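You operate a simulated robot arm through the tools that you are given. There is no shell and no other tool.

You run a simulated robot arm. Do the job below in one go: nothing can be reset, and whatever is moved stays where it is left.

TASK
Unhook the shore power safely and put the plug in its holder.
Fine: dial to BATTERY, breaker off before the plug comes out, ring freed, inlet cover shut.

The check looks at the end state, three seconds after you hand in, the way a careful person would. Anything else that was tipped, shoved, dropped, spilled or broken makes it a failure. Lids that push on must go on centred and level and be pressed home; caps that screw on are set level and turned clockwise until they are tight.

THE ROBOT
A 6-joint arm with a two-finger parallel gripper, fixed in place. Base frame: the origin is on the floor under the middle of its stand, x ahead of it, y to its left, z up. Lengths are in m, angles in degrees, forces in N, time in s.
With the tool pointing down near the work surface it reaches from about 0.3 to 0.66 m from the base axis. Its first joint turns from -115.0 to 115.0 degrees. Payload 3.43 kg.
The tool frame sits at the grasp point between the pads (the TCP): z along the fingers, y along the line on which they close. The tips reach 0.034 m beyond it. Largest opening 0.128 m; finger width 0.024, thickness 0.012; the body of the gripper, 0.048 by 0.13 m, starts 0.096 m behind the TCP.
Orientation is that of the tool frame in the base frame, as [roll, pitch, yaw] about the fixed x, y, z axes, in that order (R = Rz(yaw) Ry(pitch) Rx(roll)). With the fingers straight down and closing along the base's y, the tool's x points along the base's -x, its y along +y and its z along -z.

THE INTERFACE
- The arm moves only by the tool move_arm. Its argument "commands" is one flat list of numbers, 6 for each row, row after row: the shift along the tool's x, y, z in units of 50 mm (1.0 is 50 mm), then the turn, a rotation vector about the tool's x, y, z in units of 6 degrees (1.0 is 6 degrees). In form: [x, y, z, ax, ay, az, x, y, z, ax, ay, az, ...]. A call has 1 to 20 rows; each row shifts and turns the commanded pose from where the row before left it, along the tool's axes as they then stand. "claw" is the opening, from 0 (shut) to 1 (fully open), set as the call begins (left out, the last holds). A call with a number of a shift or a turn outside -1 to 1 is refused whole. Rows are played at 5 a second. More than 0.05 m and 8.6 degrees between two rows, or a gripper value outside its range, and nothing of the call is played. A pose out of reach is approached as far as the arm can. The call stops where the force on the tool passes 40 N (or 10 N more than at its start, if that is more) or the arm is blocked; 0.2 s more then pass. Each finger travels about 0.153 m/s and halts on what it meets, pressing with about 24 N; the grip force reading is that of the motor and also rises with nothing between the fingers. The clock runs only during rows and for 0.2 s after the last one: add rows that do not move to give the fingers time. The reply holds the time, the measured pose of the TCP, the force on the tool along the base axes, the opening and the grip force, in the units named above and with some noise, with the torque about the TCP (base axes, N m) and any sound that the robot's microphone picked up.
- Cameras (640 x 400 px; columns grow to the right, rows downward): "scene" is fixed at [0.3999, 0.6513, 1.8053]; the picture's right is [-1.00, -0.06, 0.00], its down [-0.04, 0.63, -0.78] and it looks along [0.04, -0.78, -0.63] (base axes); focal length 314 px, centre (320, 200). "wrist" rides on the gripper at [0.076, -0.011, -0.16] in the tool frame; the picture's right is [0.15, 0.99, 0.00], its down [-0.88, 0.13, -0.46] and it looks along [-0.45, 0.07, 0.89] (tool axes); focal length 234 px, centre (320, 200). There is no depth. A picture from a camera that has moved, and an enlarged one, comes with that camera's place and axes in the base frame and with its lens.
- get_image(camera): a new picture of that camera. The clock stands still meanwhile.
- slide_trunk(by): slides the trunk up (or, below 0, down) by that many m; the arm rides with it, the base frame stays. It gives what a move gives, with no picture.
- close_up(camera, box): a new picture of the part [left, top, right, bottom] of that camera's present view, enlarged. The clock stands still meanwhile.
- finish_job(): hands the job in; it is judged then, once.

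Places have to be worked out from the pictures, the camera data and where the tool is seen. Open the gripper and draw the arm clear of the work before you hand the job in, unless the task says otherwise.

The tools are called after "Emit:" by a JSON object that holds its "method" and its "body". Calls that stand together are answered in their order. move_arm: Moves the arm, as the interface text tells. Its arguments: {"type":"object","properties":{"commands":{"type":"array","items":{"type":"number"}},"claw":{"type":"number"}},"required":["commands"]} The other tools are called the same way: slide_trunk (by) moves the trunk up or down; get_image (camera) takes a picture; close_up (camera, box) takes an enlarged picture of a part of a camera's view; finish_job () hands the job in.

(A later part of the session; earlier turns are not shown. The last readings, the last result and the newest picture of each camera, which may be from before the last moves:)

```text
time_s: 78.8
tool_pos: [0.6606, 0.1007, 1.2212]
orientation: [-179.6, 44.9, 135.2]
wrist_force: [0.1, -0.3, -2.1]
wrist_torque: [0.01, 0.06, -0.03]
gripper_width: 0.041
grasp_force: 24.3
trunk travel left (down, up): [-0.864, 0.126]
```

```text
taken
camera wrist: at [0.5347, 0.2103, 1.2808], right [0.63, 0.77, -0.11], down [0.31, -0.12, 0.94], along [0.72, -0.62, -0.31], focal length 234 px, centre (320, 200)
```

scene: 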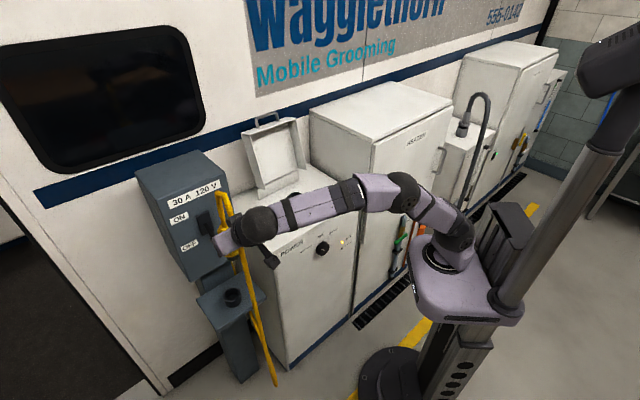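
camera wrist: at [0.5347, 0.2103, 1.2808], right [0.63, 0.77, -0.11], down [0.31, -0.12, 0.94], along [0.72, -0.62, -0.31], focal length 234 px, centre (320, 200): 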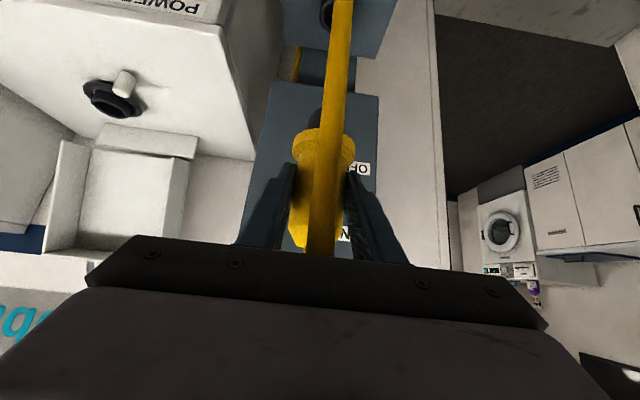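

TCP is at e≈0.538, n≈-0.396. I'll lower the plug in front of the shelf to z≈0.955, still outboard of the cup.

Emit:
{"method": "move_arm", "body": {"commands": [0.63, 0, 0.63, 0, 0, 0, 0.63, 0, 0.63, 0, 0, 0, 0.63, 0, 0.63, 0, 0, 0, 0.63, 0, 0.63, 0, 0, 0, 0.63, 0, 0.63, 0, 0, 0, 0.6, 0, 0.6, 0, 0, 0]}}

Emit:
{"method": "get_image", "body": {"camera": "scene"}}

Emit:
{"method": "get_image", "body": {"camera": "wrist"}}

Emit:
{"method": "close_up", "body": {"camera": "scene", "box": [180, 210, 300, 320]}}

```text
time_s: 80.2
tool_pos: [0.66, 0.0987, 0.9554]
orientation: [180.0, 45.1, 135.0]
wrist_force: [0.2, 0.0, -2.6]
wrist_torque: [0.02, 0.03, 0.0]
gripper_width: 0.0412
grasp_force: 23.9
trunk travel left (down, up): [-0.864, 0.126]
```

```text
taken
```

scene: 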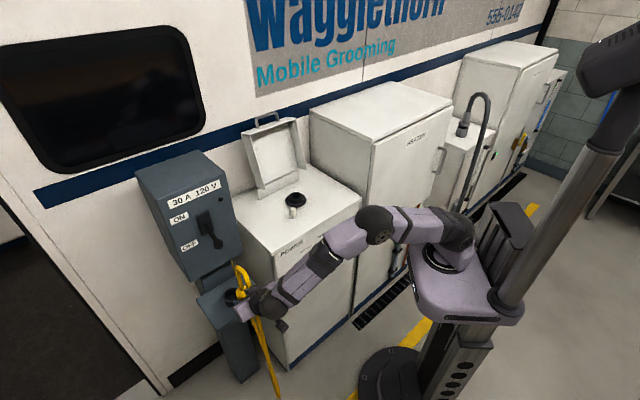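

```text
taken
camera wrist: at [0.5335, 0.209, 1.0161], right [0.63, 0.77, -0.1], down [0.3, -0.12, 0.94], along [0.72, -0.62, -0.31], focal length 234 px, centre (320, 200)
```

wrist: 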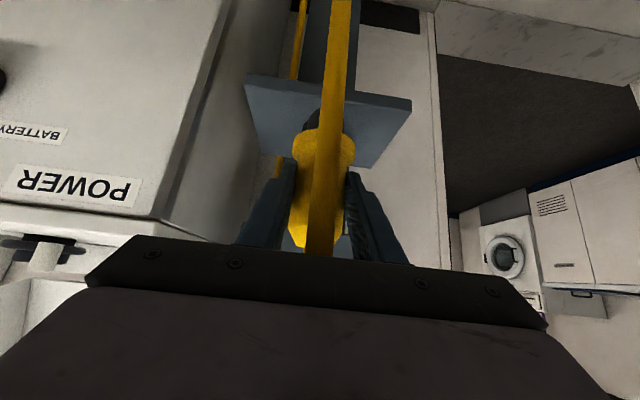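

```text
3.64 times, centred on (240, 265) of scene
camera zoom: at [0.3999, 0.6513, 1.8053], right [-1.0, -0.06, 0.0], down [-0.04, 0.63, -0.78], along [0.04, -0.78, -0.63], focal length 1142 px, centre (611, -36)
```

zoom: 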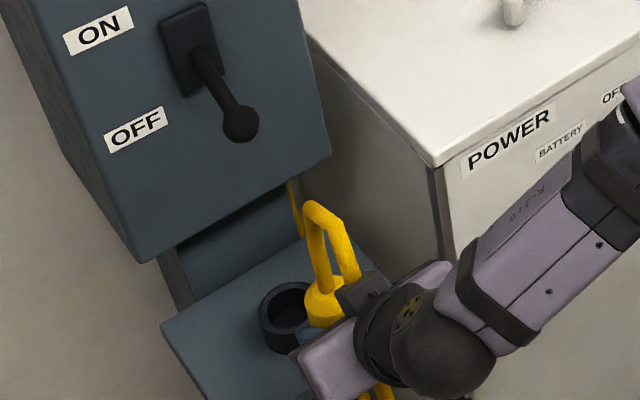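

The scene camera's view of the nose is partly blocked by the gripper. I'll zoom the wrist view to see the shelf and cup behind the plug.

Emit:
{"method": "close_up", "body": {"camera": "wrist", "box": [220, 40, 440, 200]}}

```text
2.50 times, centred on (330, 120) of wrist
camera zoom: at [0.5335, 0.209, 1.0161], right [0.63, 0.77, -0.1], down [0.3, -0.12, 0.94], along [0.72, -0.62, -0.31], focal length 585 px, centre (295, 400)
```

zoom: 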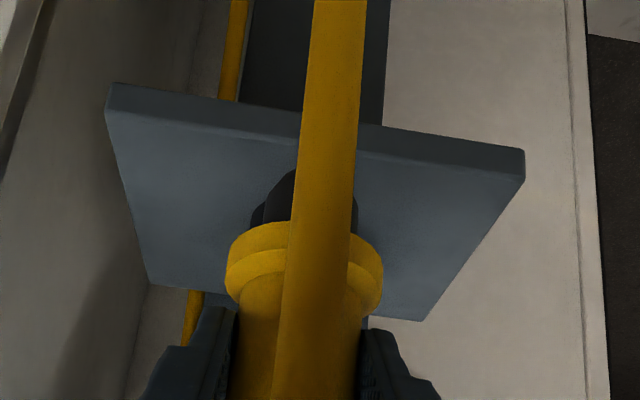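

The plug hides the cup, so I'll sidestep 9 cm to the right to get an unobstructed look and measure the cup accurately.

Emit:
{"method": "move_arm", "body": {"commands": [0, -0.9, 0, 0, 0, 0, 0, -0.9, 0, 0, 0, 0]}}

Emit:
{"method": "close_up", "body": {"camera": "wrist", "box": [320, 40, 540, 200]}}

Emit:
{"method": "close_up", "body": {"camera": "scene", "box": [180, 250, 290, 340]}}

```text
time_s: 80.8
tool_pos: [0.5962, 0.0344, 0.9581]
orientation: [179.9, 44.9, 135.0]
wrist_force: [-0.3, 0.3, -2.4]
wrist_torque: [0.04, 0.04, 0.0]
gripper_width: 0.0411
grasp_force: 23.5
trunk travel left (down, up): [-0.864, 0.126]
```

```text
2.50 times, centred on (430, 120) of wrist
camera zoom: at [0.469, 0.143, 1.0183], right [0.63, 0.77, -0.1], down [0.3, -0.12, 0.95], along [0.72, -0.62, -0.31], focal length 585 px, centre (45, 400)
```

zoom: 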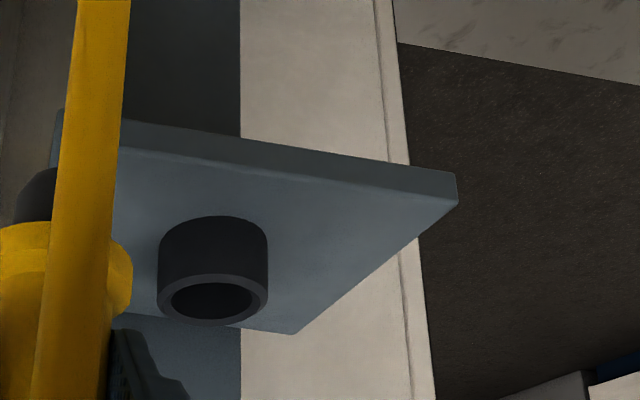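

```text
4.44 times, centred on (235, 295) of scene
camera zoom: at [0.3999, 0.6513, 1.8053], right [-1.0, -0.06, 0.0], down [-0.04, 0.63, -0.78], along [0.04, -0.78, -0.63], focal length 1396 px, centre (698, -222)
```

zoom: 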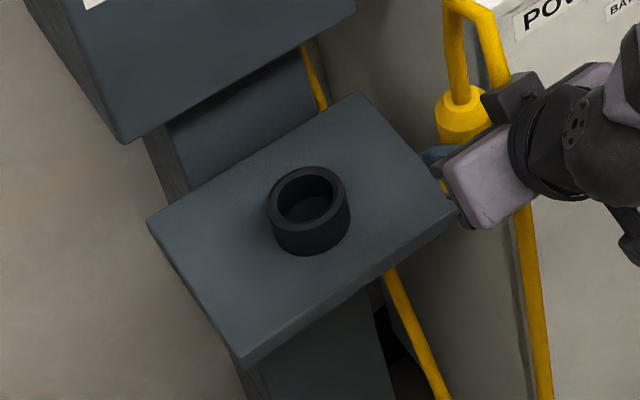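

With a clear view, the cup rim comes out at e≈0.5365, n≈-0.503, z≈0.861. The bore is about 46 mm against a 33 mm nose. I'll move back left and then in over the cup, with the nose just above the rim.

Emit:
{"method": "move_arm", "body": {"commands": [-0.05, 0.906, -0.05, 0, 0, 0, -0.05, 0.906, -0.05, 0, 0, 0, -0.475, 0, 0.475, 0, 0, 0, -0.475, 0, 0.475, 0, 0, 0, -0.475, 0, 0.475, 0, 0, 0]}}

Emit:
{"method": "get_image", "body": {"camera": "wrist"}}

Emit:
{"method": "close_up", "body": {"camera": "scene", "box": [180, 210, 300, 320]}}

```text
time_s: 82.0
tool_pos: [0.732, 0.0269, 0.9631]
orientation: [180.0, 44.8, 135.0]
wrist_force: [-0.3, 0.1, -2.6]
wrist_torque: [0.04, 0.05, 0.0]
gripper_width: 0.0408
grasp_force: 24.2
trunk travel left (down, up): [-0.864, 0.126]
```

```text
taken
camera wrist: at [0.6065, 0.1364, 1.0225], right [0.63, 0.77, -0.1], down [0.31, -0.12, 0.94], along [0.72, -0.62, -0.31], focal length 234 px, centre (320, 200)
```

wrist: 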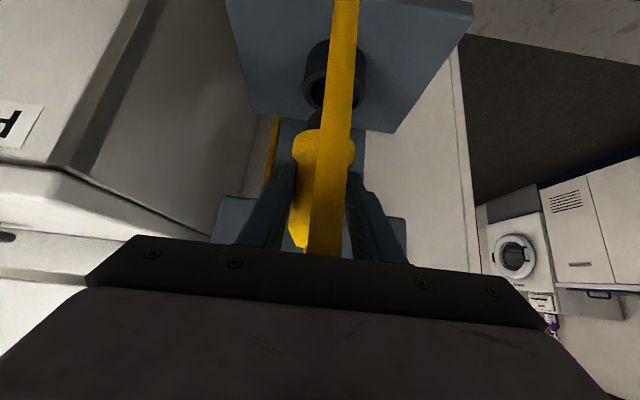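

```text
3.64 times, centred on (240, 265) of scene
camera zoom: at [0.3999, 0.6513, 1.8053], right [-1.0, -0.06, 0.0], down [-0.04, 0.63, -0.78], along [0.04, -0.78, -0.63], focal length 1142 px, centre (611, -36)
```

zoom: 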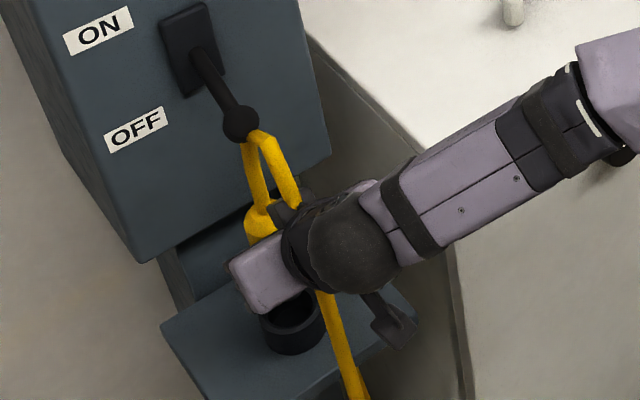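

I'm now over the cup area. I'll zoom in on the wrist view to compare the nose position with the bore.

Emit:
{"method": "close_up", "body": {"camera": "wrist", "box": [260, 10, 410, 170]}}

```text
2.50 times, centred on (335, 90) of wrist
camera zoom: at [0.6065, 0.1364, 1.0225], right [0.63, 0.77, -0.1], down [0.31, -0.12, 0.94], along [0.72, -0.62, -0.31], focal length 585 px, centre (282, 475)
```

zoom: 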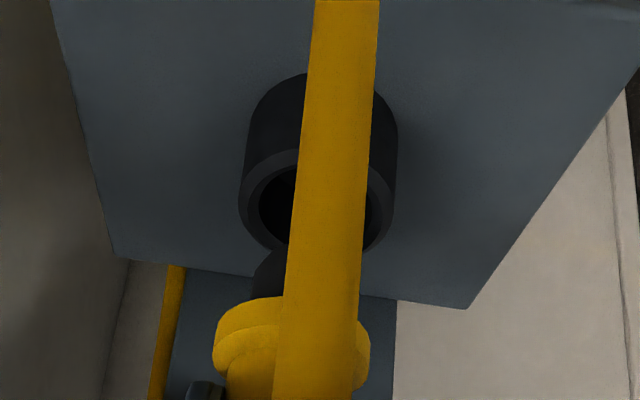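

Cup and plug agree to within a few millimetres: the cup is at e≈0.539, n≈-0.507 and the plug axis at e≈0.5365, n≈-0.506. I'll nudge 2–3 mm left and lower slowly while watching the force.

Emit:
{"method": "move_arm", "body": {"commands": [-0.02, 0.05, 0.02, 0, 0, 0, 0.17, 0, 0.17, 0, 0, 0, 0.17, 0, 0.17, 0, 0, 0, 0.17, 0, 0.17, 0, 0, 0, 0.14, 0, 0.14, 0, 0, 0]}}

Emit:
{"method": "close_up", "body": {"camera": "wrist", "box": [260, 10, 410, 170]}}

Emit:
{"method": "close_up", "body": {"camera": "scene", "box": [180, 210, 300, 320]}}

```text
time_s: 83.2
tool_pos: [0.7345, 0.0279, 0.9172]
orientation: [179.9, 45.0, 135.0]
wrist_force: [-0.2, 0.0, -1.9]
wrist_torque: [0.07, 0.04, 0.02]
gripper_width: 0.0412
grasp_force: 23.8
trunk travel left (down, up): [-0.864, 0.126]
```

```text
2.50 times, centred on (335, 90) of wrist
camera zoom: at [0.608, 0.1389, 0.9772], right [0.63, 0.77, -0.1], down [0.3, -0.12, 0.94], along [0.72, -0.62, -0.31], focal length 585 px, centre (282, 475)
```

zoom: 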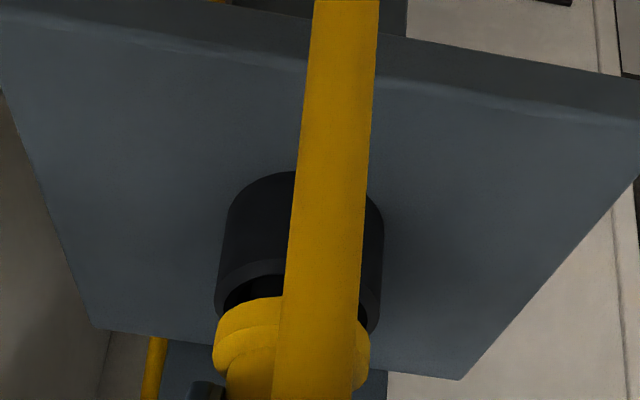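

```text
3.64 times, centred on (240, 265) of scene
camera zoom: at [0.3999, 0.6513, 1.8053], right [-1.0, -0.06, 0.0], down [-0.04, 0.63, -0.78], along [0.04, -0.78, -0.63], focal length 1142 px, centre (611, -36)
```

zoom: 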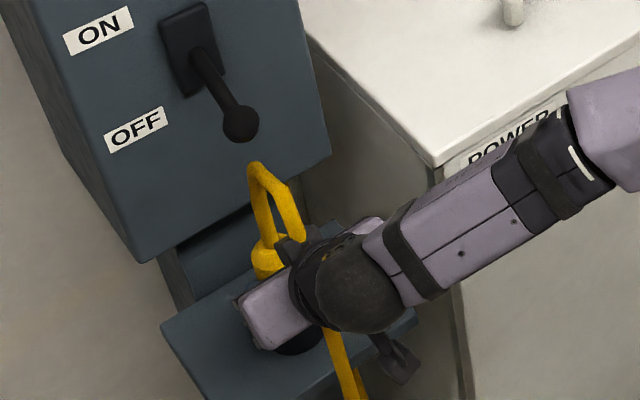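

The nose is entering the bore with no contact force and the collar is centred over the rim. I'll keep lowering in 5 mm steps until it seats.

Emit:
{"method": "move_arm", "body": {"commands": [0.07, 0, 0.07, 0, 0, 0, 0.07, 0, 0.07, 0, 0, 0, 0.07, 0, 0.07, 0, 0, 0, 0.05, 0, 0.05, 0, 0, 0]}}

Emit:
{"method": "close_up", "body": {"camera": "wrist", "box": [260, 10, 410, 170]}}

```text
time_s: 84.2
tool_pos: [0.7345, 0.0297, 0.9044]
orientation: [179.6, 45.4, 134.8]
wrist_force: [-2.1, -1.0, 15.9]
wrist_torque: [-0.07, 0.15, 0.01]
gripper_width: 0.0411
grasp_force: 24.3
trunk travel left (down, up): [-0.864, 0.126]
```

```text
2.50 times, centred on (335, 90) of wrist
camera zoom: at [0.6074, 0.1388, 0.9637], right [0.63, 0.77, -0.1], down [0.3, -0.12, 0.95], along [0.72, -0.62, -0.3], focal length 585 px, centre (282, 475)
```

zoom: 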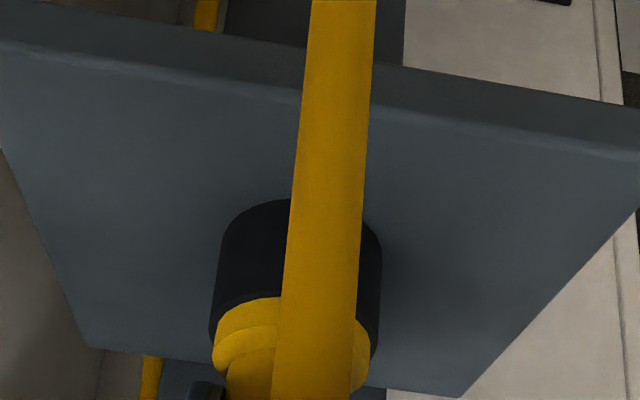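

The force rose to 16 N at TCP z≈0.904, as expected for a seated collar. I'll ease the pressure by 3 mm and open the gripper.

Emit:
{"method": "move_arm", "body": {"commands": [-0.045, 0, -0.045, 0, 0, 0, 0, 0, 0, 0, 0, 0]}}

Emit:
{"method": "move_arm", "body": {"commands": [0, 0, 0, 0, 0, 0, 0, 0, 0, 0, 0, 0, 0, 0, 0, 0, 0, 0], "claw": 0.6}}

Emit:
{"method": "get_image", "body": {"camera": "wrist"}}

Emit:
{"method": "close_up", "body": {"camera": "scene", "box": [180, 210, 300, 320]}}

```text
time_s: 84.8
tool_pos: [0.7337, 0.0292, 0.9043]
orientation: [179.7, 45.2, 134.8]
wrist_force: [5.2, -0.6, 13.3]
wrist_torque: [-0.18, -0.41, 0.04]
gripper_width: 0.041
grasp_force: 24.1
trunk travel left (down, up): [-0.864, 0.126]
```

```text
time_s: 85.6
tool_pos: [0.7334, 0.0282, 0.9022]
orientation: [-180.0, 45.0, 135.0]
wrist_force: [-0.2, -1.0, 0.4]
wrist_torque: [-0.02, -0.03, -0.04]
gripper_width: 0.0768
grasp_force: 0.0
trunk travel left (down, up): [-0.864, 0.126]
```

```text
taken
camera wrist: at [0.6073, 0.1389, 0.9622], right [0.63, 0.77, -0.1], down [0.31, -0.12, 0.94], along [0.72, -0.62, -0.31], focal length 234 px, centre (320, 200)
```

wrist: 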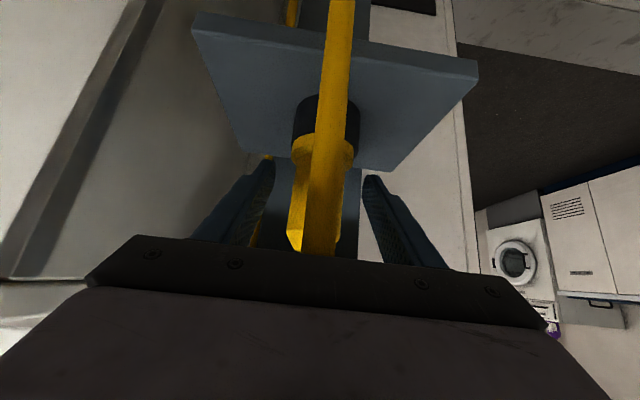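

```text
3.64 times, centred on (240, 265) of scene
camera zoom: at [0.3999, 0.6513, 1.8053], right [-1.0, -0.06, 0.0], down [-0.04, 0.63, -0.78], along [0.04, -0.78, -0.63], focal length 1142 px, centre (611, -36)
```

zoom: 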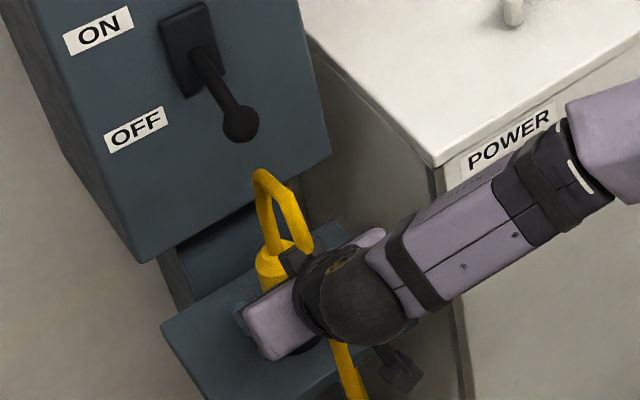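

The plug stands on its own in the cup. I'll back the open fingers out along the tool axis and verify.

Emit:
{"method": "move_arm", "body": {"commands": [0, 0, -0.4, 0, 0, 0, 0, 0, -0.7, 0, 0, 0, 0, 0, -0.8, 0, 0, 0, 0, 0, -0.8, 0, 0, 0]}}

Emit:
{"method": "get_image", "body": {"camera": "wrist"}}

Emit:
{"method": "get_image", "body": {"camera": "scene"}}

Emit:
{"method": "close_up", "body": {"camera": "scene", "box": [180, 210, 300, 320]}}

```text
time_s: 86.6
tool_pos: [0.6658, 0.0972, 0.9998]
orientation: [180.0, 45.0, 135.1]
wrist_force: [-0.6, 0.2, 0.6]
wrist_torque: [0.02, -0.01, 0.01]
gripper_width: 0.0769
grasp_force: 0.0
trunk travel left (down, up): [-0.864, 0.126]
```

```text
taken
camera wrist: at [0.5394, 0.2064, 1.0586], right [0.63, 0.77, -0.1], down [0.3, -0.12, 0.94], along [0.72, -0.62, -0.31], focal length 234 px, centre (320, 200)
```

wrist: 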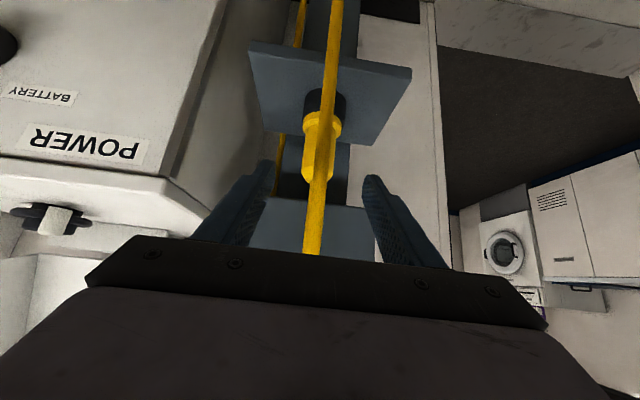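

```text
taken
```

scene: 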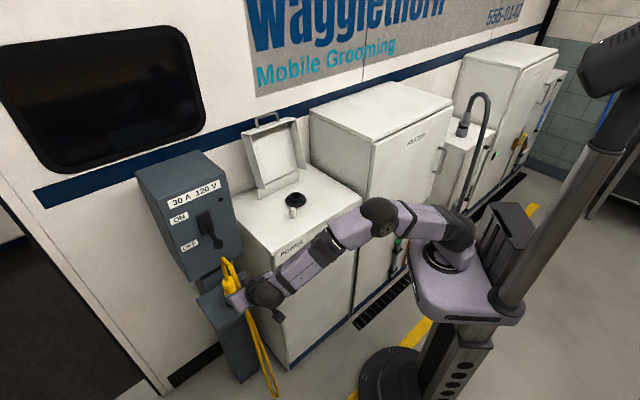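

```text
3.64 times, centred on (240, 265) of scene
camera zoom: at [0.3999, 0.6513, 1.8053], right [-1.0, -0.06, 0.0], down [-0.04, 0.63, -0.78], along [0.04, -0.78, -0.63], focal length 1142 px, centre (611, -36)
```

zoom: 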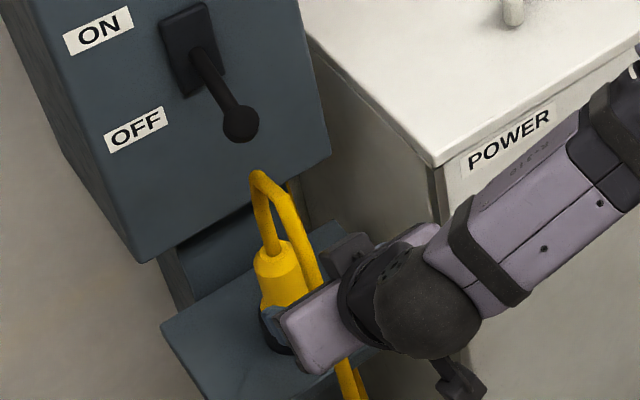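

The plug is upright in its holder. Last is the inlet cover. Its handle bar looks to be at about e≈0.163, n≈-0.77, z≈1.32, and the cover hinges near n≈-0.72, z≈1.04. I'll raise the trunk and bring the gripper above and in front of the cover.

Emit:
{"method": "slide_trunk", "body": {"by": 0.12}}

Emit:
{"method": "move_arm", "body": {"commands": [-0.236, -0.8, -0.236, 0, 0, 0, -0.236, -0.8, -0.236, 0, 0, 0, -0.236, -0.8, -0.236, 0, 0, 0, -0.236, -0.8, -0.236, 0, 0, 0, -0.236, -0.8, -0.236, 0, 0, 0, -0.236, -0.8, -0.236, 0, 0, 0]}}

Emit:
{"method": "move_arm", "body": {"commands": [-0.81, -0.39, 0, 0, 0, 0, -0.81, -0.39, 0, 0, 0, 0, -0.81, -0.39, 0, 0, 0, 0, -0.81, -0.39, 0, 0, 0, 0, -0.81, -0.39, 0, 0, 0, 0], "claw": 0.35}}

Emit:
{"method": "get_image", "body": {"camera": "wrist"}}

Emit:
{"method": "get_image", "body": {"camera": "scene"}}

```text
time_s: 88.1
tool_pos: [0.6668, 0.0964, 1.1185]
orientation: [-179.9, 44.9, 135.0]
wrist_force: [0.5, 0.4, 0.0]
wrist_torque: [-0.02, 0.04, -0.01]
gripper_width: 0.0768
grasp_force: 0.1
trunk travel left (down, up): [-0.984, 0.006]
```

```text
time_s: 89.5
tool_pos: [0.4958, -0.075, 1.2183]
orientation: [179.9, 45.0, 134.9]
wrist_force: [-0.4, -0.3, 0.9]
wrist_torque: [0.04, -0.03, 0.0]
gripper_width: 0.077
grasp_force: 0.0
trunk travel left (down, up): [-0.984, 0.006]
```

```text
time_s: 90.7
tool_pos: [0.5293, -0.2442, 1.3613]
orientation: [179.9, 44.9, 135.0]
wrist_force: [0.3, -0.4, 0.1]
wrist_torque: [0.02, 0.01, 0.02]
gripper_width: 0.0448
grasp_force: 0.0
trunk travel left (down, up): [-0.984, 0.006]
```

```text
taken
camera wrist: at [0.4027, -0.1342, 1.4206], right [0.63, 0.77, -0.1], down [0.31, -0.12, 0.94], along [0.72, -0.62, -0.31], focal length 234 px, centre (320, 200)
```

wrist: 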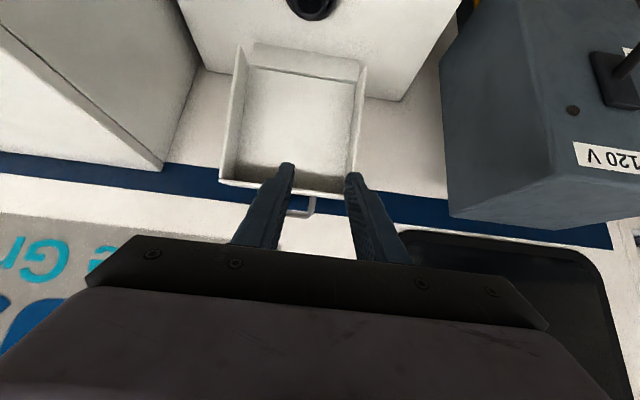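

```text
taken
```

scene: 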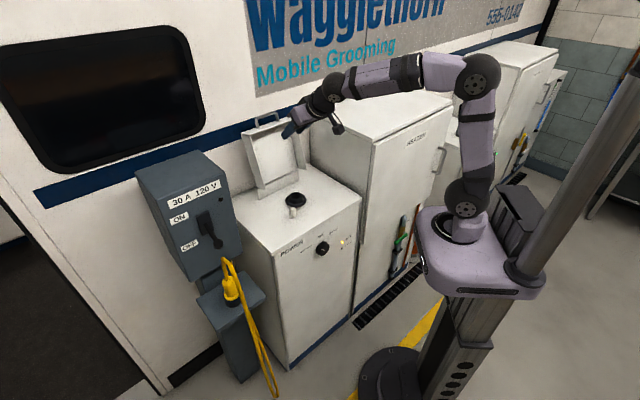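

I can see the cover's inside, side walls and part of the handle. I'll zoom in to measure it.

Emit:
{"method": "close_up", "body": {"camera": "wrist", "box": [200, 20, 400, 220]}}

Emit:
{"method": "close_up", "body": {"camera": "scene", "box": [230, 100, 320, 210]}}

```text
2.00 times, centred on (300, 120) of wrist
camera zoom: at [0.4027, -0.1342, 1.4206], right [0.63, 0.77, -0.1], down [0.31, -0.12, 0.94], along [0.72, -0.62, -0.31], focal length 468 px, centre (360, 360)
```

zoom: 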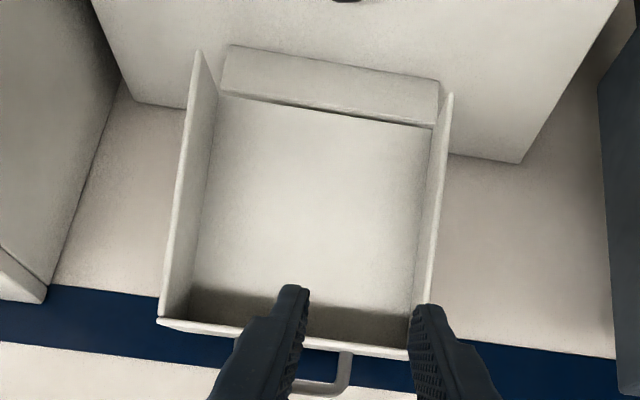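

```text
3.64 times, centred on (275, 155) of scene
camera zoom: at [0.3999, 0.6513, 1.8053], right [-1.0, -0.06, 0.0], down [-0.04, 0.63, -0.78], along [0.04, -0.78, -0.63], focal length 1142 px, centre (484, 364)
```

zoom: 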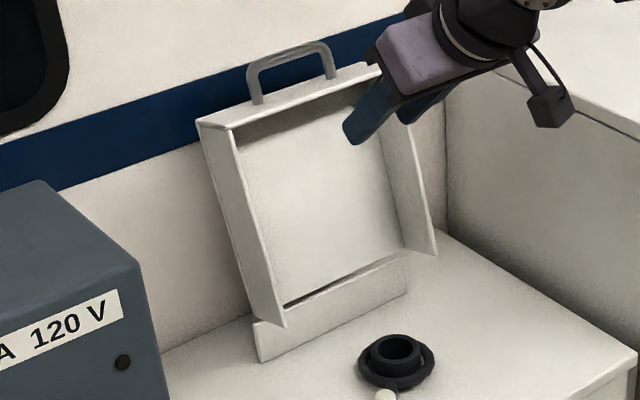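

The handle bar works out to e 0.116–0.209 (centre ≈0.1625), n≈-0.766, z≈1.322. The hinge is at the top of the rear block, near n≈-0.74, z≈1.065. I'll move to a pre-grasp point above and in front of the handle, then roll 90° so one finger goes behind the bar and one in front.

Emit:
{"method": "move_arm", "body": {"commands": [-0.636, -0.195, 0.41, 0, 0, 0, -0.636, -0.195, 0.41, 0, 0, 0, -0.636, -0.195, 0.41, 0, 0, 0, -0.636, -0.195, 0.41, 0, 0, 0]}}

Emit:
{"method": "move_arm", "body": {"commands": [0, 0, 0, 0, 0, 1, 0, 0, 0, 0, 0, 1, 0, 0, 0, 0, 0, 1, 0, 0, 0, 0, 0, 1, 0, 0, 0, 0, 0, 1, 0, 0, 0, 0, 0, 1, 0, 0, 0, 0, 0, 1, 0, 0, 0, 0, 0, 1, 0, 0, 0, 0, 0, 1, 0, 0, 0, 0, 0, 1, 0, 0, 0, 0, 0, 1, 0, 0, 0, 0, 0, 1, 0, 0, 0, 0, 0, 1, 0, 0, 0, 0, 0, 1, 0, 0, 0, 0, 0, 1]}}

Emit:
{"method": "get_image", "body": {"camera": "wrist"}}

Emit:
{"method": "close_up", "body": {"camera": "scene", "box": [230, 90, 340, 190]}}

```text
time_s: 91.7
tool_pos: [0.6079, -0.3782, 1.3898]
orientation: [-180.0, 44.8, 135.0]
wrist_force: [0.7, 0.1, 0.3]
wrist_torque: [0.04, 0.04, -0.01]
gripper_width: 0.0448
grasp_force: 0.0
trunk travel left (down, up): [-0.984, 0.006]
```

```text
time_s: 94.9
tool_pos: [0.6066, -0.3753, 1.3939]
orientation: [135.0, -0.1, 44.8]
wrist_force: [0.2, 0.2, 0.2]
wrist_torque: [-0.01, 0.0, 0.0]
gripper_width: 0.0449
grasp_force: 0.1
trunk travel left (down, up): [-0.984, 0.006]
```

```text
taken
camera wrist: at [0.5741, -0.237, 1.4991], right [0.6, -0.39, 0.7], down [-0.79, -0.46, 0.41], along [0.16, -0.8, -0.58], focal length 234 px, centre (320, 200)
```

wrist: 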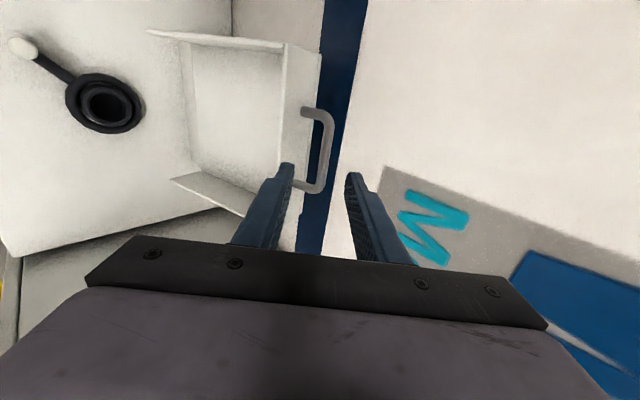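

```text
4.00 times, centred on (285, 140) of scene
camera zoom: at [0.3999, 0.6513, 1.8053], right [-1.0, -0.06, 0.0], down [-0.04, 0.63, -0.78], along [0.04, -0.78, -0.63], focal length 1256 px, centre (460, 440)
```

zoom: 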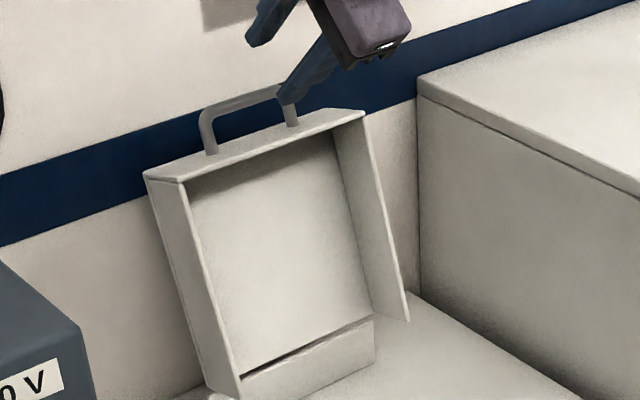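

The handle arch lies just past the fingertips. I'll zoom in to align the finger gap with the bar.

Emit:
{"method": "close_up", "body": {"camera": "wrist", "box": [240, 70, 400, 230]}}

```text
2.50 times, centred on (320, 150) of wrist
camera zoom: at [0.5741, -0.237, 1.4991], right [0.6, -0.39, 0.7], down [-0.79, -0.46, 0.41], along [0.16, -0.8, -0.58], focal length 585 px, centre (320, 325)
```

zoom: 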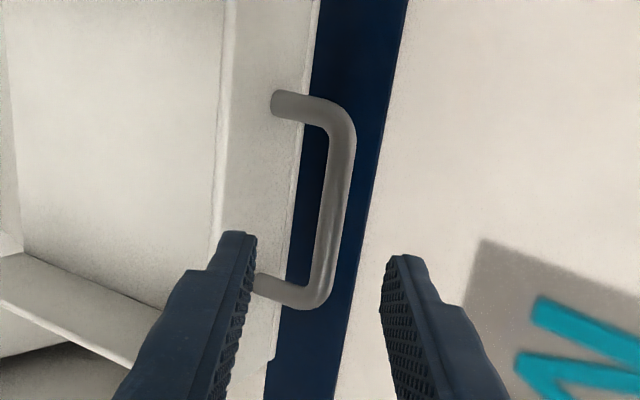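

The bar is lined up to within 4 mm of the finger gap. I'll narrow the claw to 32 mm to stay clear of the wall, then advance about 80 mm so the fingertips straddle the bar.

Emit:
{"method": "move_arm", "body": {"commands": [0, 0.07, 0.3, 0, 0, 0, 0, 0, 0.45, 0, 0, 0, 0, 0, 0.45, 0, 0, 0, 0, 0, 0.42, 0, 0, 0, 0, 0, 0, 0, 0, 0], "claw": 0.25}}

Emit:
{"method": "get_image", "body": {"camera": "wrist"}}

Emit:
{"method": "close_up", "body": {"camera": "scene", "box": [230, 90, 340, 190]}}

```text
time_s: 96.1
tool_pos: [0.6475, -0.4178, 1.3393]
orientation: [135.0, 0.0, 45.0]
wrist_force: [-0.8, -0.5, 1.1]
wrist_torque: [0.02, -0.02, -0.03]
gripper_width: 0.0319
grasp_force: 0.1
trunk travel left (down, up): [-0.984, 0.006]
```

```text
taken
camera wrist: at [0.6148, -0.2781, 1.4447], right [0.6, -0.39, 0.7], down [-0.79, -0.46, 0.41], along [0.16, -0.8, -0.58], focal length 234 px, centre (320, 200)
```

wrist: 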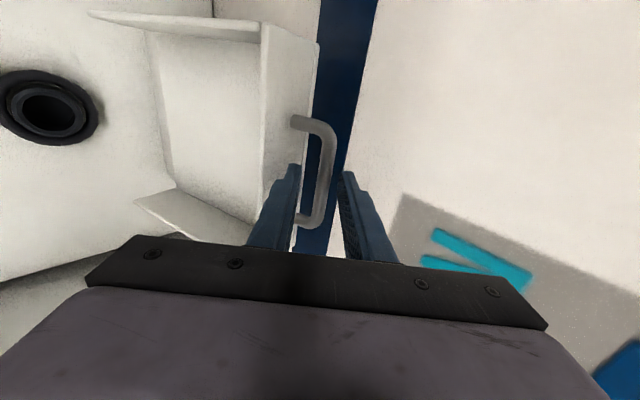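

```text
4.00 times, centred on (285, 140) of scene
camera zoom: at [0.3999, 0.6513, 1.8053], right [-1.0, -0.06, 0.0], down [-0.04, 0.63, -0.78], along [0.04, -0.78, -0.63], focal length 1256 px, centre (460, 440)
```

zoom: 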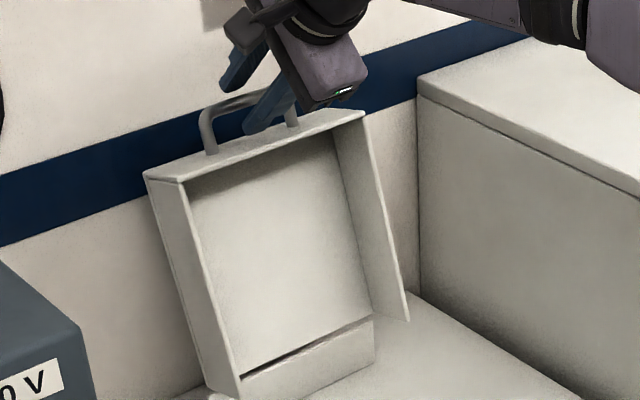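

The fingertips straddle the bar. I'll go 6 mm deeper and close down to a loose hold on it.

Emit:
{"method": "move_arm", "body": {"commands": [0, 0, 0.12, 0, 0, 0, 0, 0, 0, 0, 0, 0]}}

Emit:
{"method": "move_arm", "body": {"commands": [0, 0, 0, 0, 0, 0, 0, 0, 0, 0, 0, 0], "claw": 0.14}}

Emit:
{"method": "close_up", "body": {"camera": "wrist", "box": [230, 90, 410, 250]}}

```text
time_s: 96.7
tool_pos: [0.6512, -0.421, 1.3355]
orientation: [135.1, 0.0, 45.0]
wrist_force: [0.0, 0.1, -0.3]
wrist_torque: [0.03, 0.02, 0.01]
gripper_width: 0.0321
grasp_force: 0.1
trunk travel left (down, up): [-0.984, 0.006]
```

```text
time_s: 97.3
tool_pos: [0.6516, -0.421, 1.3351]
orientation: [135.0, 0.0, 45.0]
wrist_force: [-0.3, 0.4, 0.9]
wrist_torque: [0.0, 0.0, -0.01]
gripper_width: 0.0178
grasp_force: 0.1
trunk travel left (down, up): [-0.984, 0.006]
```

```text
2.50 times, centred on (320, 170) of wrist
camera zoom: at [0.6184, -0.2817, 1.44], right [0.6, -0.39, 0.7], down [-0.79, -0.46, 0.41], along [0.16, -0.8, -0.58], focal length 585 px, centre (320, 275)
```

zoom: 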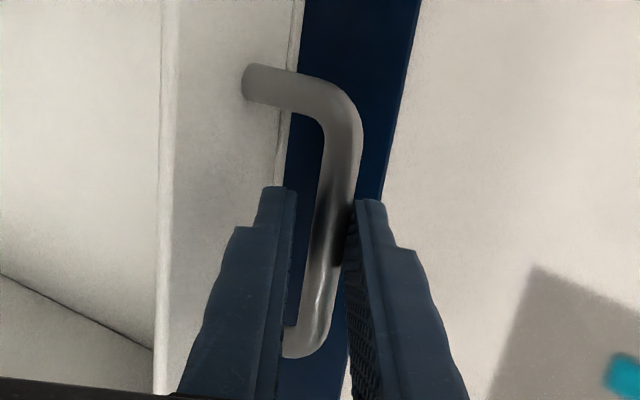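

The bar is caged between the fingers. I'll pull it gently forward to swing the cover past vertical, watching forces.

Emit:
{"method": "move_arm", "body": {"commands": [0, -0.2, -0.2, 0, 0, 0, 0, -0.25, -0.25, 0, 0, 0, 0, -0.25, -0.25, 0, 0, 0]}}

Emit:
{"method": "get_image", "body": {"camera": "wrist"}}

Emit:
{"method": "close_up", "body": {"camera": "scene", "box": [230, 90, 340, 190]}}

```text
time_s: 98.1
tool_pos: [0.6163, -0.3856, 1.3349]
orientation: [135.0, 0.0, 45.0]
wrist_force: [-1.7, 0.5, 1.3]
wrist_torque: [-0.09, -0.09, -0.03]
gripper_width: 0.0181
grasp_force: 0.3
trunk travel left (down, up): [-0.984, 0.006]
```

```text
taken
camera wrist: at [0.5837, -0.2462, 1.44], right [0.6, -0.39, 0.7], down [-0.78, -0.46, 0.41], along [0.16, -0.8, -0.58], focal length 234 px, centre (320, 200)
```

wrist: 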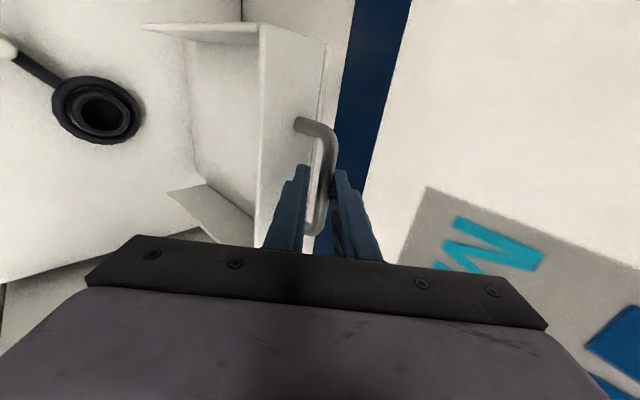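

```text
4.00 times, centred on (285, 140) of scene
camera zoom: at [0.3999, 0.6513, 1.8053], right [-1.0, -0.06, 0.0], down [-0.04, 0.63, -0.78], along [0.04, -0.78, -0.63], focal length 1256 px, centre (460, 440)
```

zoom: 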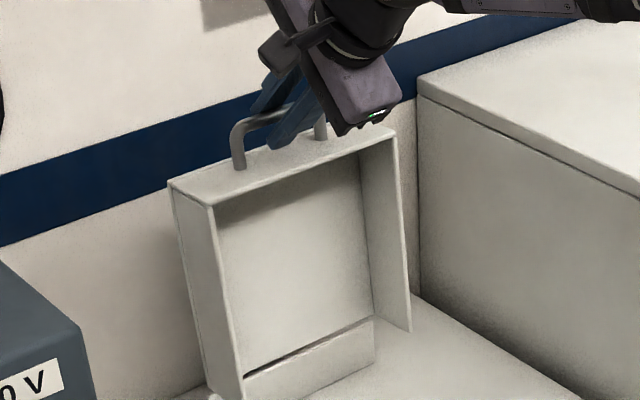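

The cover is swinging forward with negligible force. I'll follow the arc around the hinge down to about 65° and check again.

Emit:
{"method": "move_arm", "body": {"commands": [0, -0.39, -0.28, 0, 0, 0, 0, -0.39, -0.28, 0, 0, 0, 0, -0.41, -0.19, 0, 0, 0, 0, -0.41, -0.19, 0, 0, 0]}}

Emit:
{"method": "get_image", "body": {"camera": "wrist"}}

Emit:
{"method": "close_up", "body": {"camera": "scene", "box": [230, 90, 370, 210]}}

```text
time_s: 99.1
tool_pos: [0.553, -0.3219, 1.3101]
orientation: [135.0, 0.0, 45.0]
wrist_force: [1.0, 0.7, 0.5]
wrist_torque: [-0.01, 0.03, 0.01]
gripper_width: 0.018
grasp_force: 0.1
trunk travel left (down, up): [-0.984, 0.006]
```

```text
taken
camera wrist: at [0.5204, -0.1835, 1.4164], right [0.6, -0.39, 0.7], down [-0.78, -0.46, 0.41], along [0.16, -0.8, -0.58], focal length 234 px, centre (320, 200)
```

wrist: 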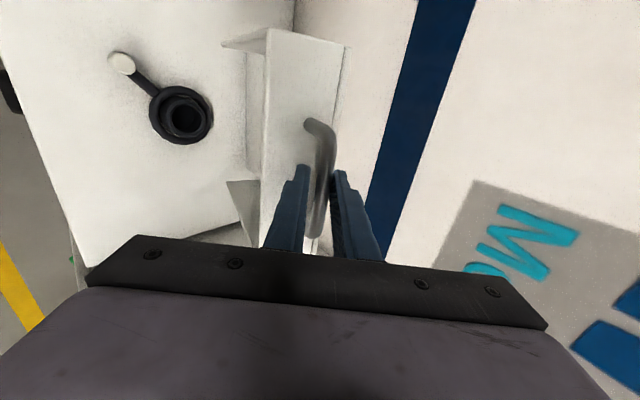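

```text
3.33 times, centred on (300, 150) of scene
camera zoom: at [0.3999, 0.6513, 1.8053], right [-1.0, -0.06, 0.0], down [-0.04, 0.63, -0.78], along [0.04, -0.78, -0.63], focal length 1047 px, centre (387, 367)
```

zoom: 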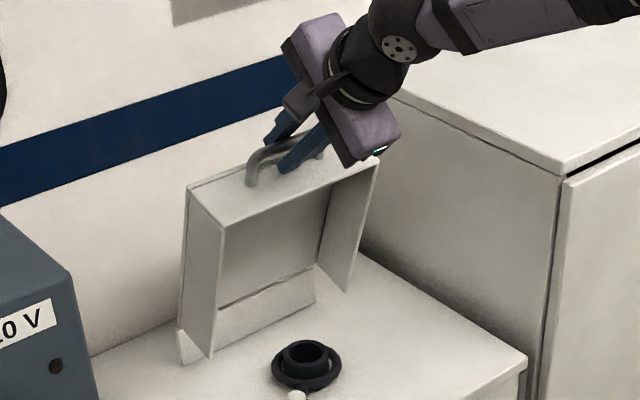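

The cover is following the arc cleanly, so I'll continue down.

Emit:
{"method": "move_arm", "body": {"commands": [0, -0.437, -0.118, 0, 0, 0, 0, -0.437, -0.118, 0, 0, 0, 0, -0.452, -0.04, 0, 0, 0, 0, -0.452, -0.04, 0, 0, 0]}}

Emit:
{"method": "get_image", "body": {"camera": "wrist"}}

Emit:
{"method": "close_up", "body": {"camera": "scene", "box": [230, 90, 370, 210]}}

```text
time_s: 100.1
tool_pos: [0.5009, -0.2688, 1.2582]
orientation: [135.0, 0.0, 45.0]
wrist_force: [-1.9, 1.0, -0.6]
wrist_torque: [0.02, 0.01, -0.01]
gripper_width: 0.0185
grasp_force: 0.6
trunk travel left (down, up): [-0.984, 0.006]
```

```text
taken
camera wrist: at [0.4684, -0.1302, 1.3643], right [0.6, -0.39, 0.7], down [-0.79, -0.46, 0.41], along [0.16, -0.8, -0.58], focal length 234 px, centre (320, 200)
```

wrist: 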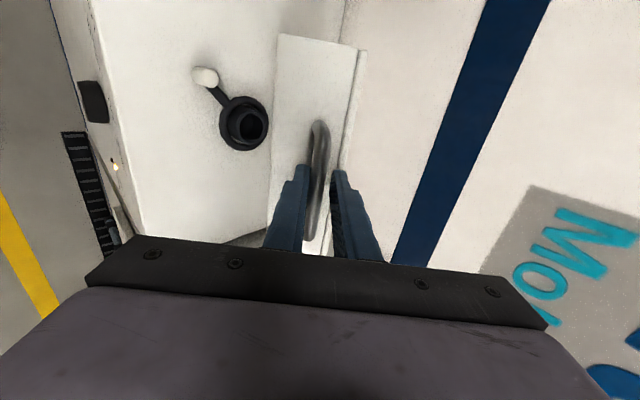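

```text
3.33 times, centred on (300, 150) of scene
camera zoom: at [0.3999, 0.6513, 1.8053], right [-1.0, -0.06, 0.0], down [-0.04, 0.63, -0.78], along [0.04, -0.78, -0.63], focal length 1047 px, centre (387, 367)
```

zoom: 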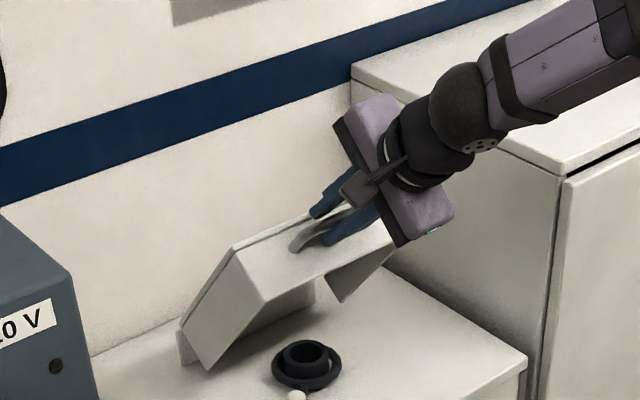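

The cover is at about 45° and still under control. I'll keep going down toward closed.

Emit:
{"method": "move_arm", "body": {"commands": [0, -0.452, 0.04, 0, 0, 0, 0, -0.452, 0.04, 0, 0, 0, 0, -0.437, 0.118, 0, 0, 0, 0, -0.437, 0.118, 0, 0, 0]}}

Emit:
{"method": "get_image", "body": {"camera": "wrist"}}

Emit:
{"method": "close_up", "body": {"camera": "scene", "box": [230, 110, 370, 230]}}

```text
time_s: 101.1
tool_pos: [0.4702, -0.2529, 1.2414]
orientation: [135.7, 0.0, 45.3]
wrist_force: [-1.0, 0.6, -0.6]
wrist_torque: [0.04, 0.0, -0.02]
gripper_width: 0.0188
grasp_force: 0.7
out of reach, approached as far as the arm can: row 2, 3, 4
trunk travel left (down, up): [-0.984, 0.006]
```

```text
taken
camera wrist: at [0.4385, -0.1152, 1.3472], right [0.61, -0.39, 0.69], down [-0.78, -0.47, 0.42], along [0.16, -0.79, -0.59], focal length 234 px, centre (320, 200)
```

wrist: 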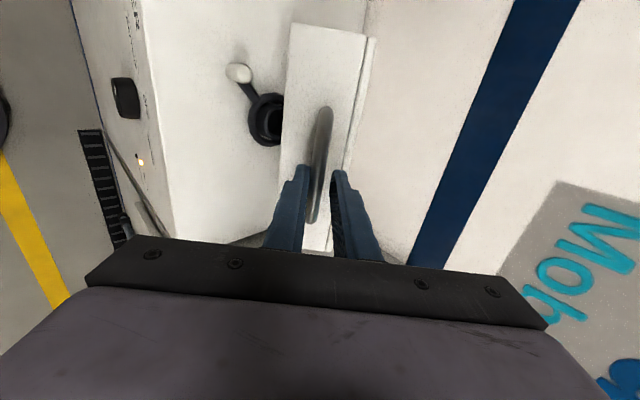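

```text
3.33 times, centred on (300, 170) of scene
camera zoom: at [0.3999, 0.6513, 1.8053], right [-1.0, -0.06, 0.0], down [-0.04, 0.63, -0.78], along [0.04, -0.78, -0.63], focal length 1047 px, centre (387, 300)
```

zoom: 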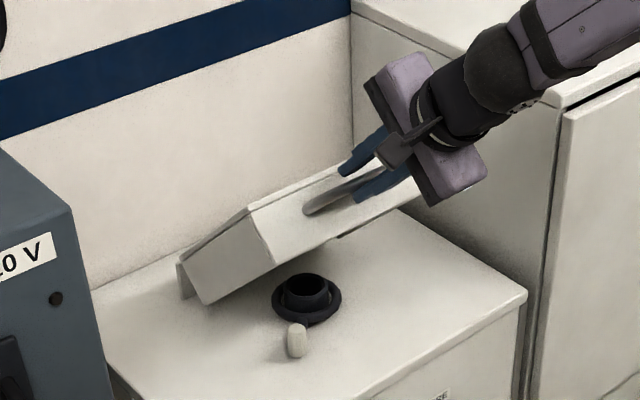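

The arm hit a joint limit at this height, but the cover is at about 35° and still held. Lowering the trunk moves the gripper straight down without changing joints, so I'll use that for the next part.

Emit:
{"method": "slide_trunk", "body": {"by": -0.04}}

Emit:
{"method": "get_image", "body": {"camera": "wrist"}}

Emit:
{"method": "close_up", "body": {"camera": "scene", "box": [230, 110, 370, 230]}}

```text
time_s: 101.9
tool_pos: [0.4667, -0.2503, 1.2044]
orientation: [135.5, -0.1, 45.2]
wrist_force: [-15.0, 14.5, 13.9]
wrist_torque: [-0.35, -0.28, -0.06]
gripper_width: 0.0193
grasp_force: 1.7
trunk travel left (down, up): [-0.944, 0.046]
```

```text
taken
camera wrist: at [0.4344, -0.1112, 1.3098], right [0.6, -0.39, 0.7], down [-0.78, -0.47, 0.42], along [0.16, -0.79, -0.59], focal length 234 px, centre (320, 200)
```

wrist: 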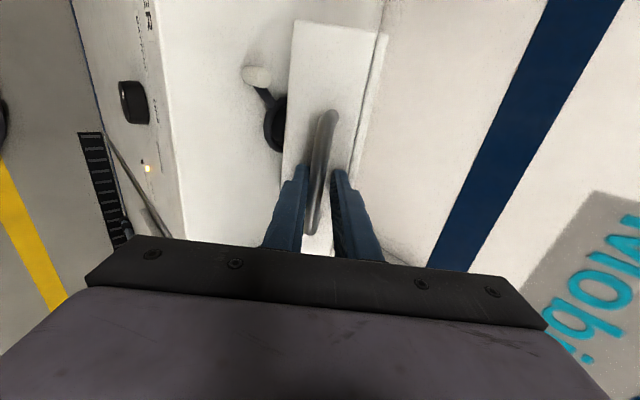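

```text
3.33 times, centred on (300, 170) of scene
camera zoom: at [0.3999, 0.6513, 1.8053], right [-1.0, -0.06, 0.0], down [-0.04, 0.63, -0.78], along [0.04, -0.78, -0.63], focal length 1047 px, centre (387, 300)
```

zoom: 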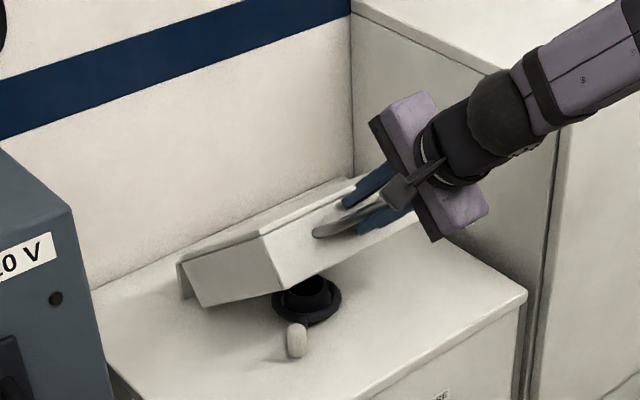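

The fingertips now press lightly on the cover's front wall. I'll back off 12 mm along the tool axis, then keep lowering with the trunk.

Emit:
{"method": "move_arm", "body": {"commands": [0, 0, -0.25, 0, 0, 0, 0, 0, 0, 0, 0, 0]}}

Emit:
{"method": "slide_trunk", "body": {"by": -0.03}}

Emit:
{"method": "close_up", "body": {"camera": "scene", "box": [230, 110, 370, 230]}}

Emit:
{"method": "get_image", "body": {"camera": "wrist"}}

```text
time_s: 102.5
tool_pos: [0.4645, -0.2466, 1.2101]
orientation: [135.7, 0.0, 45.1]
wrist_force: [0.0, -0.4, -0.8]
wrist_torque: [0.0, -0.07, 0.02]
gripper_width: 0.0187
grasp_force: 0.9
trunk travel left (down, up): [-0.944, 0.046]
```

```text
time_s: 103.3
tool_pos: [0.4584, -0.2407, 1.1837]
orientation: [135.3, -0.2, 45.3]
wrist_force: [-24.5, 22.1, 17.9]
wrist_torque: [-0.5, -0.34, -0.09]
gripper_width: 0.0203
grasp_force: 2.4
trunk travel left (down, up): [-0.914, 0.076]
stopped: the force on the tool passed its limit at 43 N (the readings are from after the stop); the commanded pose is now the measured one
```

```text
3.33 times, centred on (300, 170) of scene
camera zoom: at [0.3999, 0.6513, 1.8053], right [-1.0, -0.06, 0.0], down [-0.04, 0.63, -0.78], along [0.04, -0.78, -0.63], focal length 1047 px, centre (387, 300)
```

zoom: 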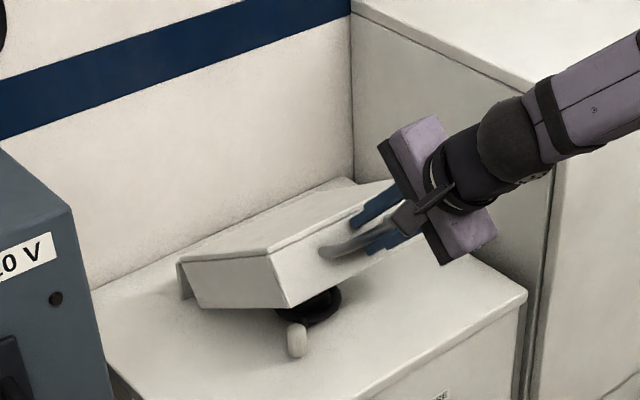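

```text
taken
camera wrist: at [0.4255, -0.1022, 1.2899], right [0.6, -0.39, 0.7], down [-0.78, -0.46, 0.41], along [0.16, -0.79, -0.59], focal length 234 px, centre (320, 200)
```

wrist: 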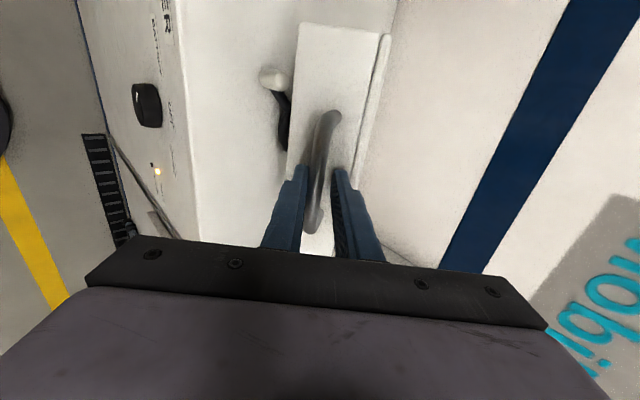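

The tips are pressing on the front wall again, with the cover within about 20° of closed. I'll back off, open, and withdraw clear of the handle.

Emit:
{"method": "move_arm", "body": {"commands": [0, 0, -0.2, 0, 0, 0, 0, 0, 0, 0, 0, 0], "claw": 0.25}}

Emit:
{"method": "move_arm", "body": {"commands": [0, 0, -0.4, 0, 0, 0, 0, 0, -0.6, 0, 0, 0, 0, 0, -0.6, 0, 0, 0]}}

Emit:
{"method": "get_image", "body": {"camera": "scene"}}

Emit:
{"method": "get_image", "body": {"camera": "wrist"}}

```text
time_s: 103.9
tool_pos: [0.4581, -0.241, 1.1871]
orientation: [135.6, -0.1, 45.3]
wrist_force: [-6.3, 3.8, 2.7]
wrist_torque: [-0.06, -0.04, -0.08]
gripper_width: 0.0299
grasp_force: 0.0
trunk travel left (down, up): [-0.914, 0.076]
```

```text
time_s: 104.7
tool_pos: [0.4193, -0.2009, 1.2444]
orientation: [135.6, 0.0, 45.2]
wrist_force: [-0.2, 0.3, 0.3]
wrist_torque: [0.0, -0.03, 0.0]
gripper_width: 0.032
grasp_force: 0.0
trunk travel left (down, up): [-0.914, 0.076]
```

```text
taken
```

scene: 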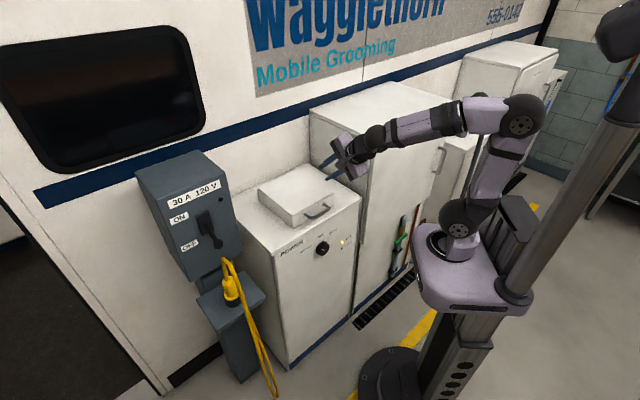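

```text
taken
camera wrist: at [0.3862, -0.063, 1.3516], right [0.6, -0.39, 0.69], down [-0.78, -0.47, 0.42], along [0.16, -0.79, -0.59], focal length 234 px, centre (320, 200)
```

wrist: 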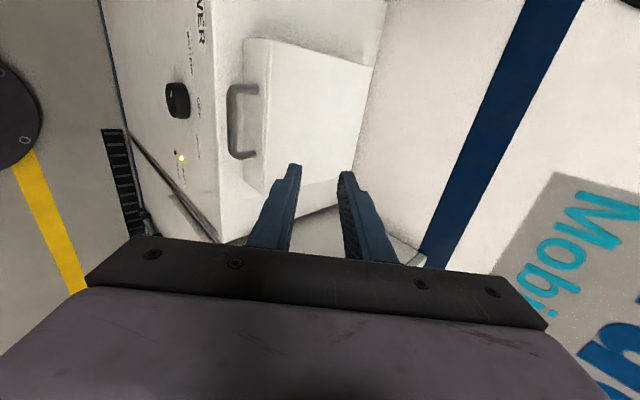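

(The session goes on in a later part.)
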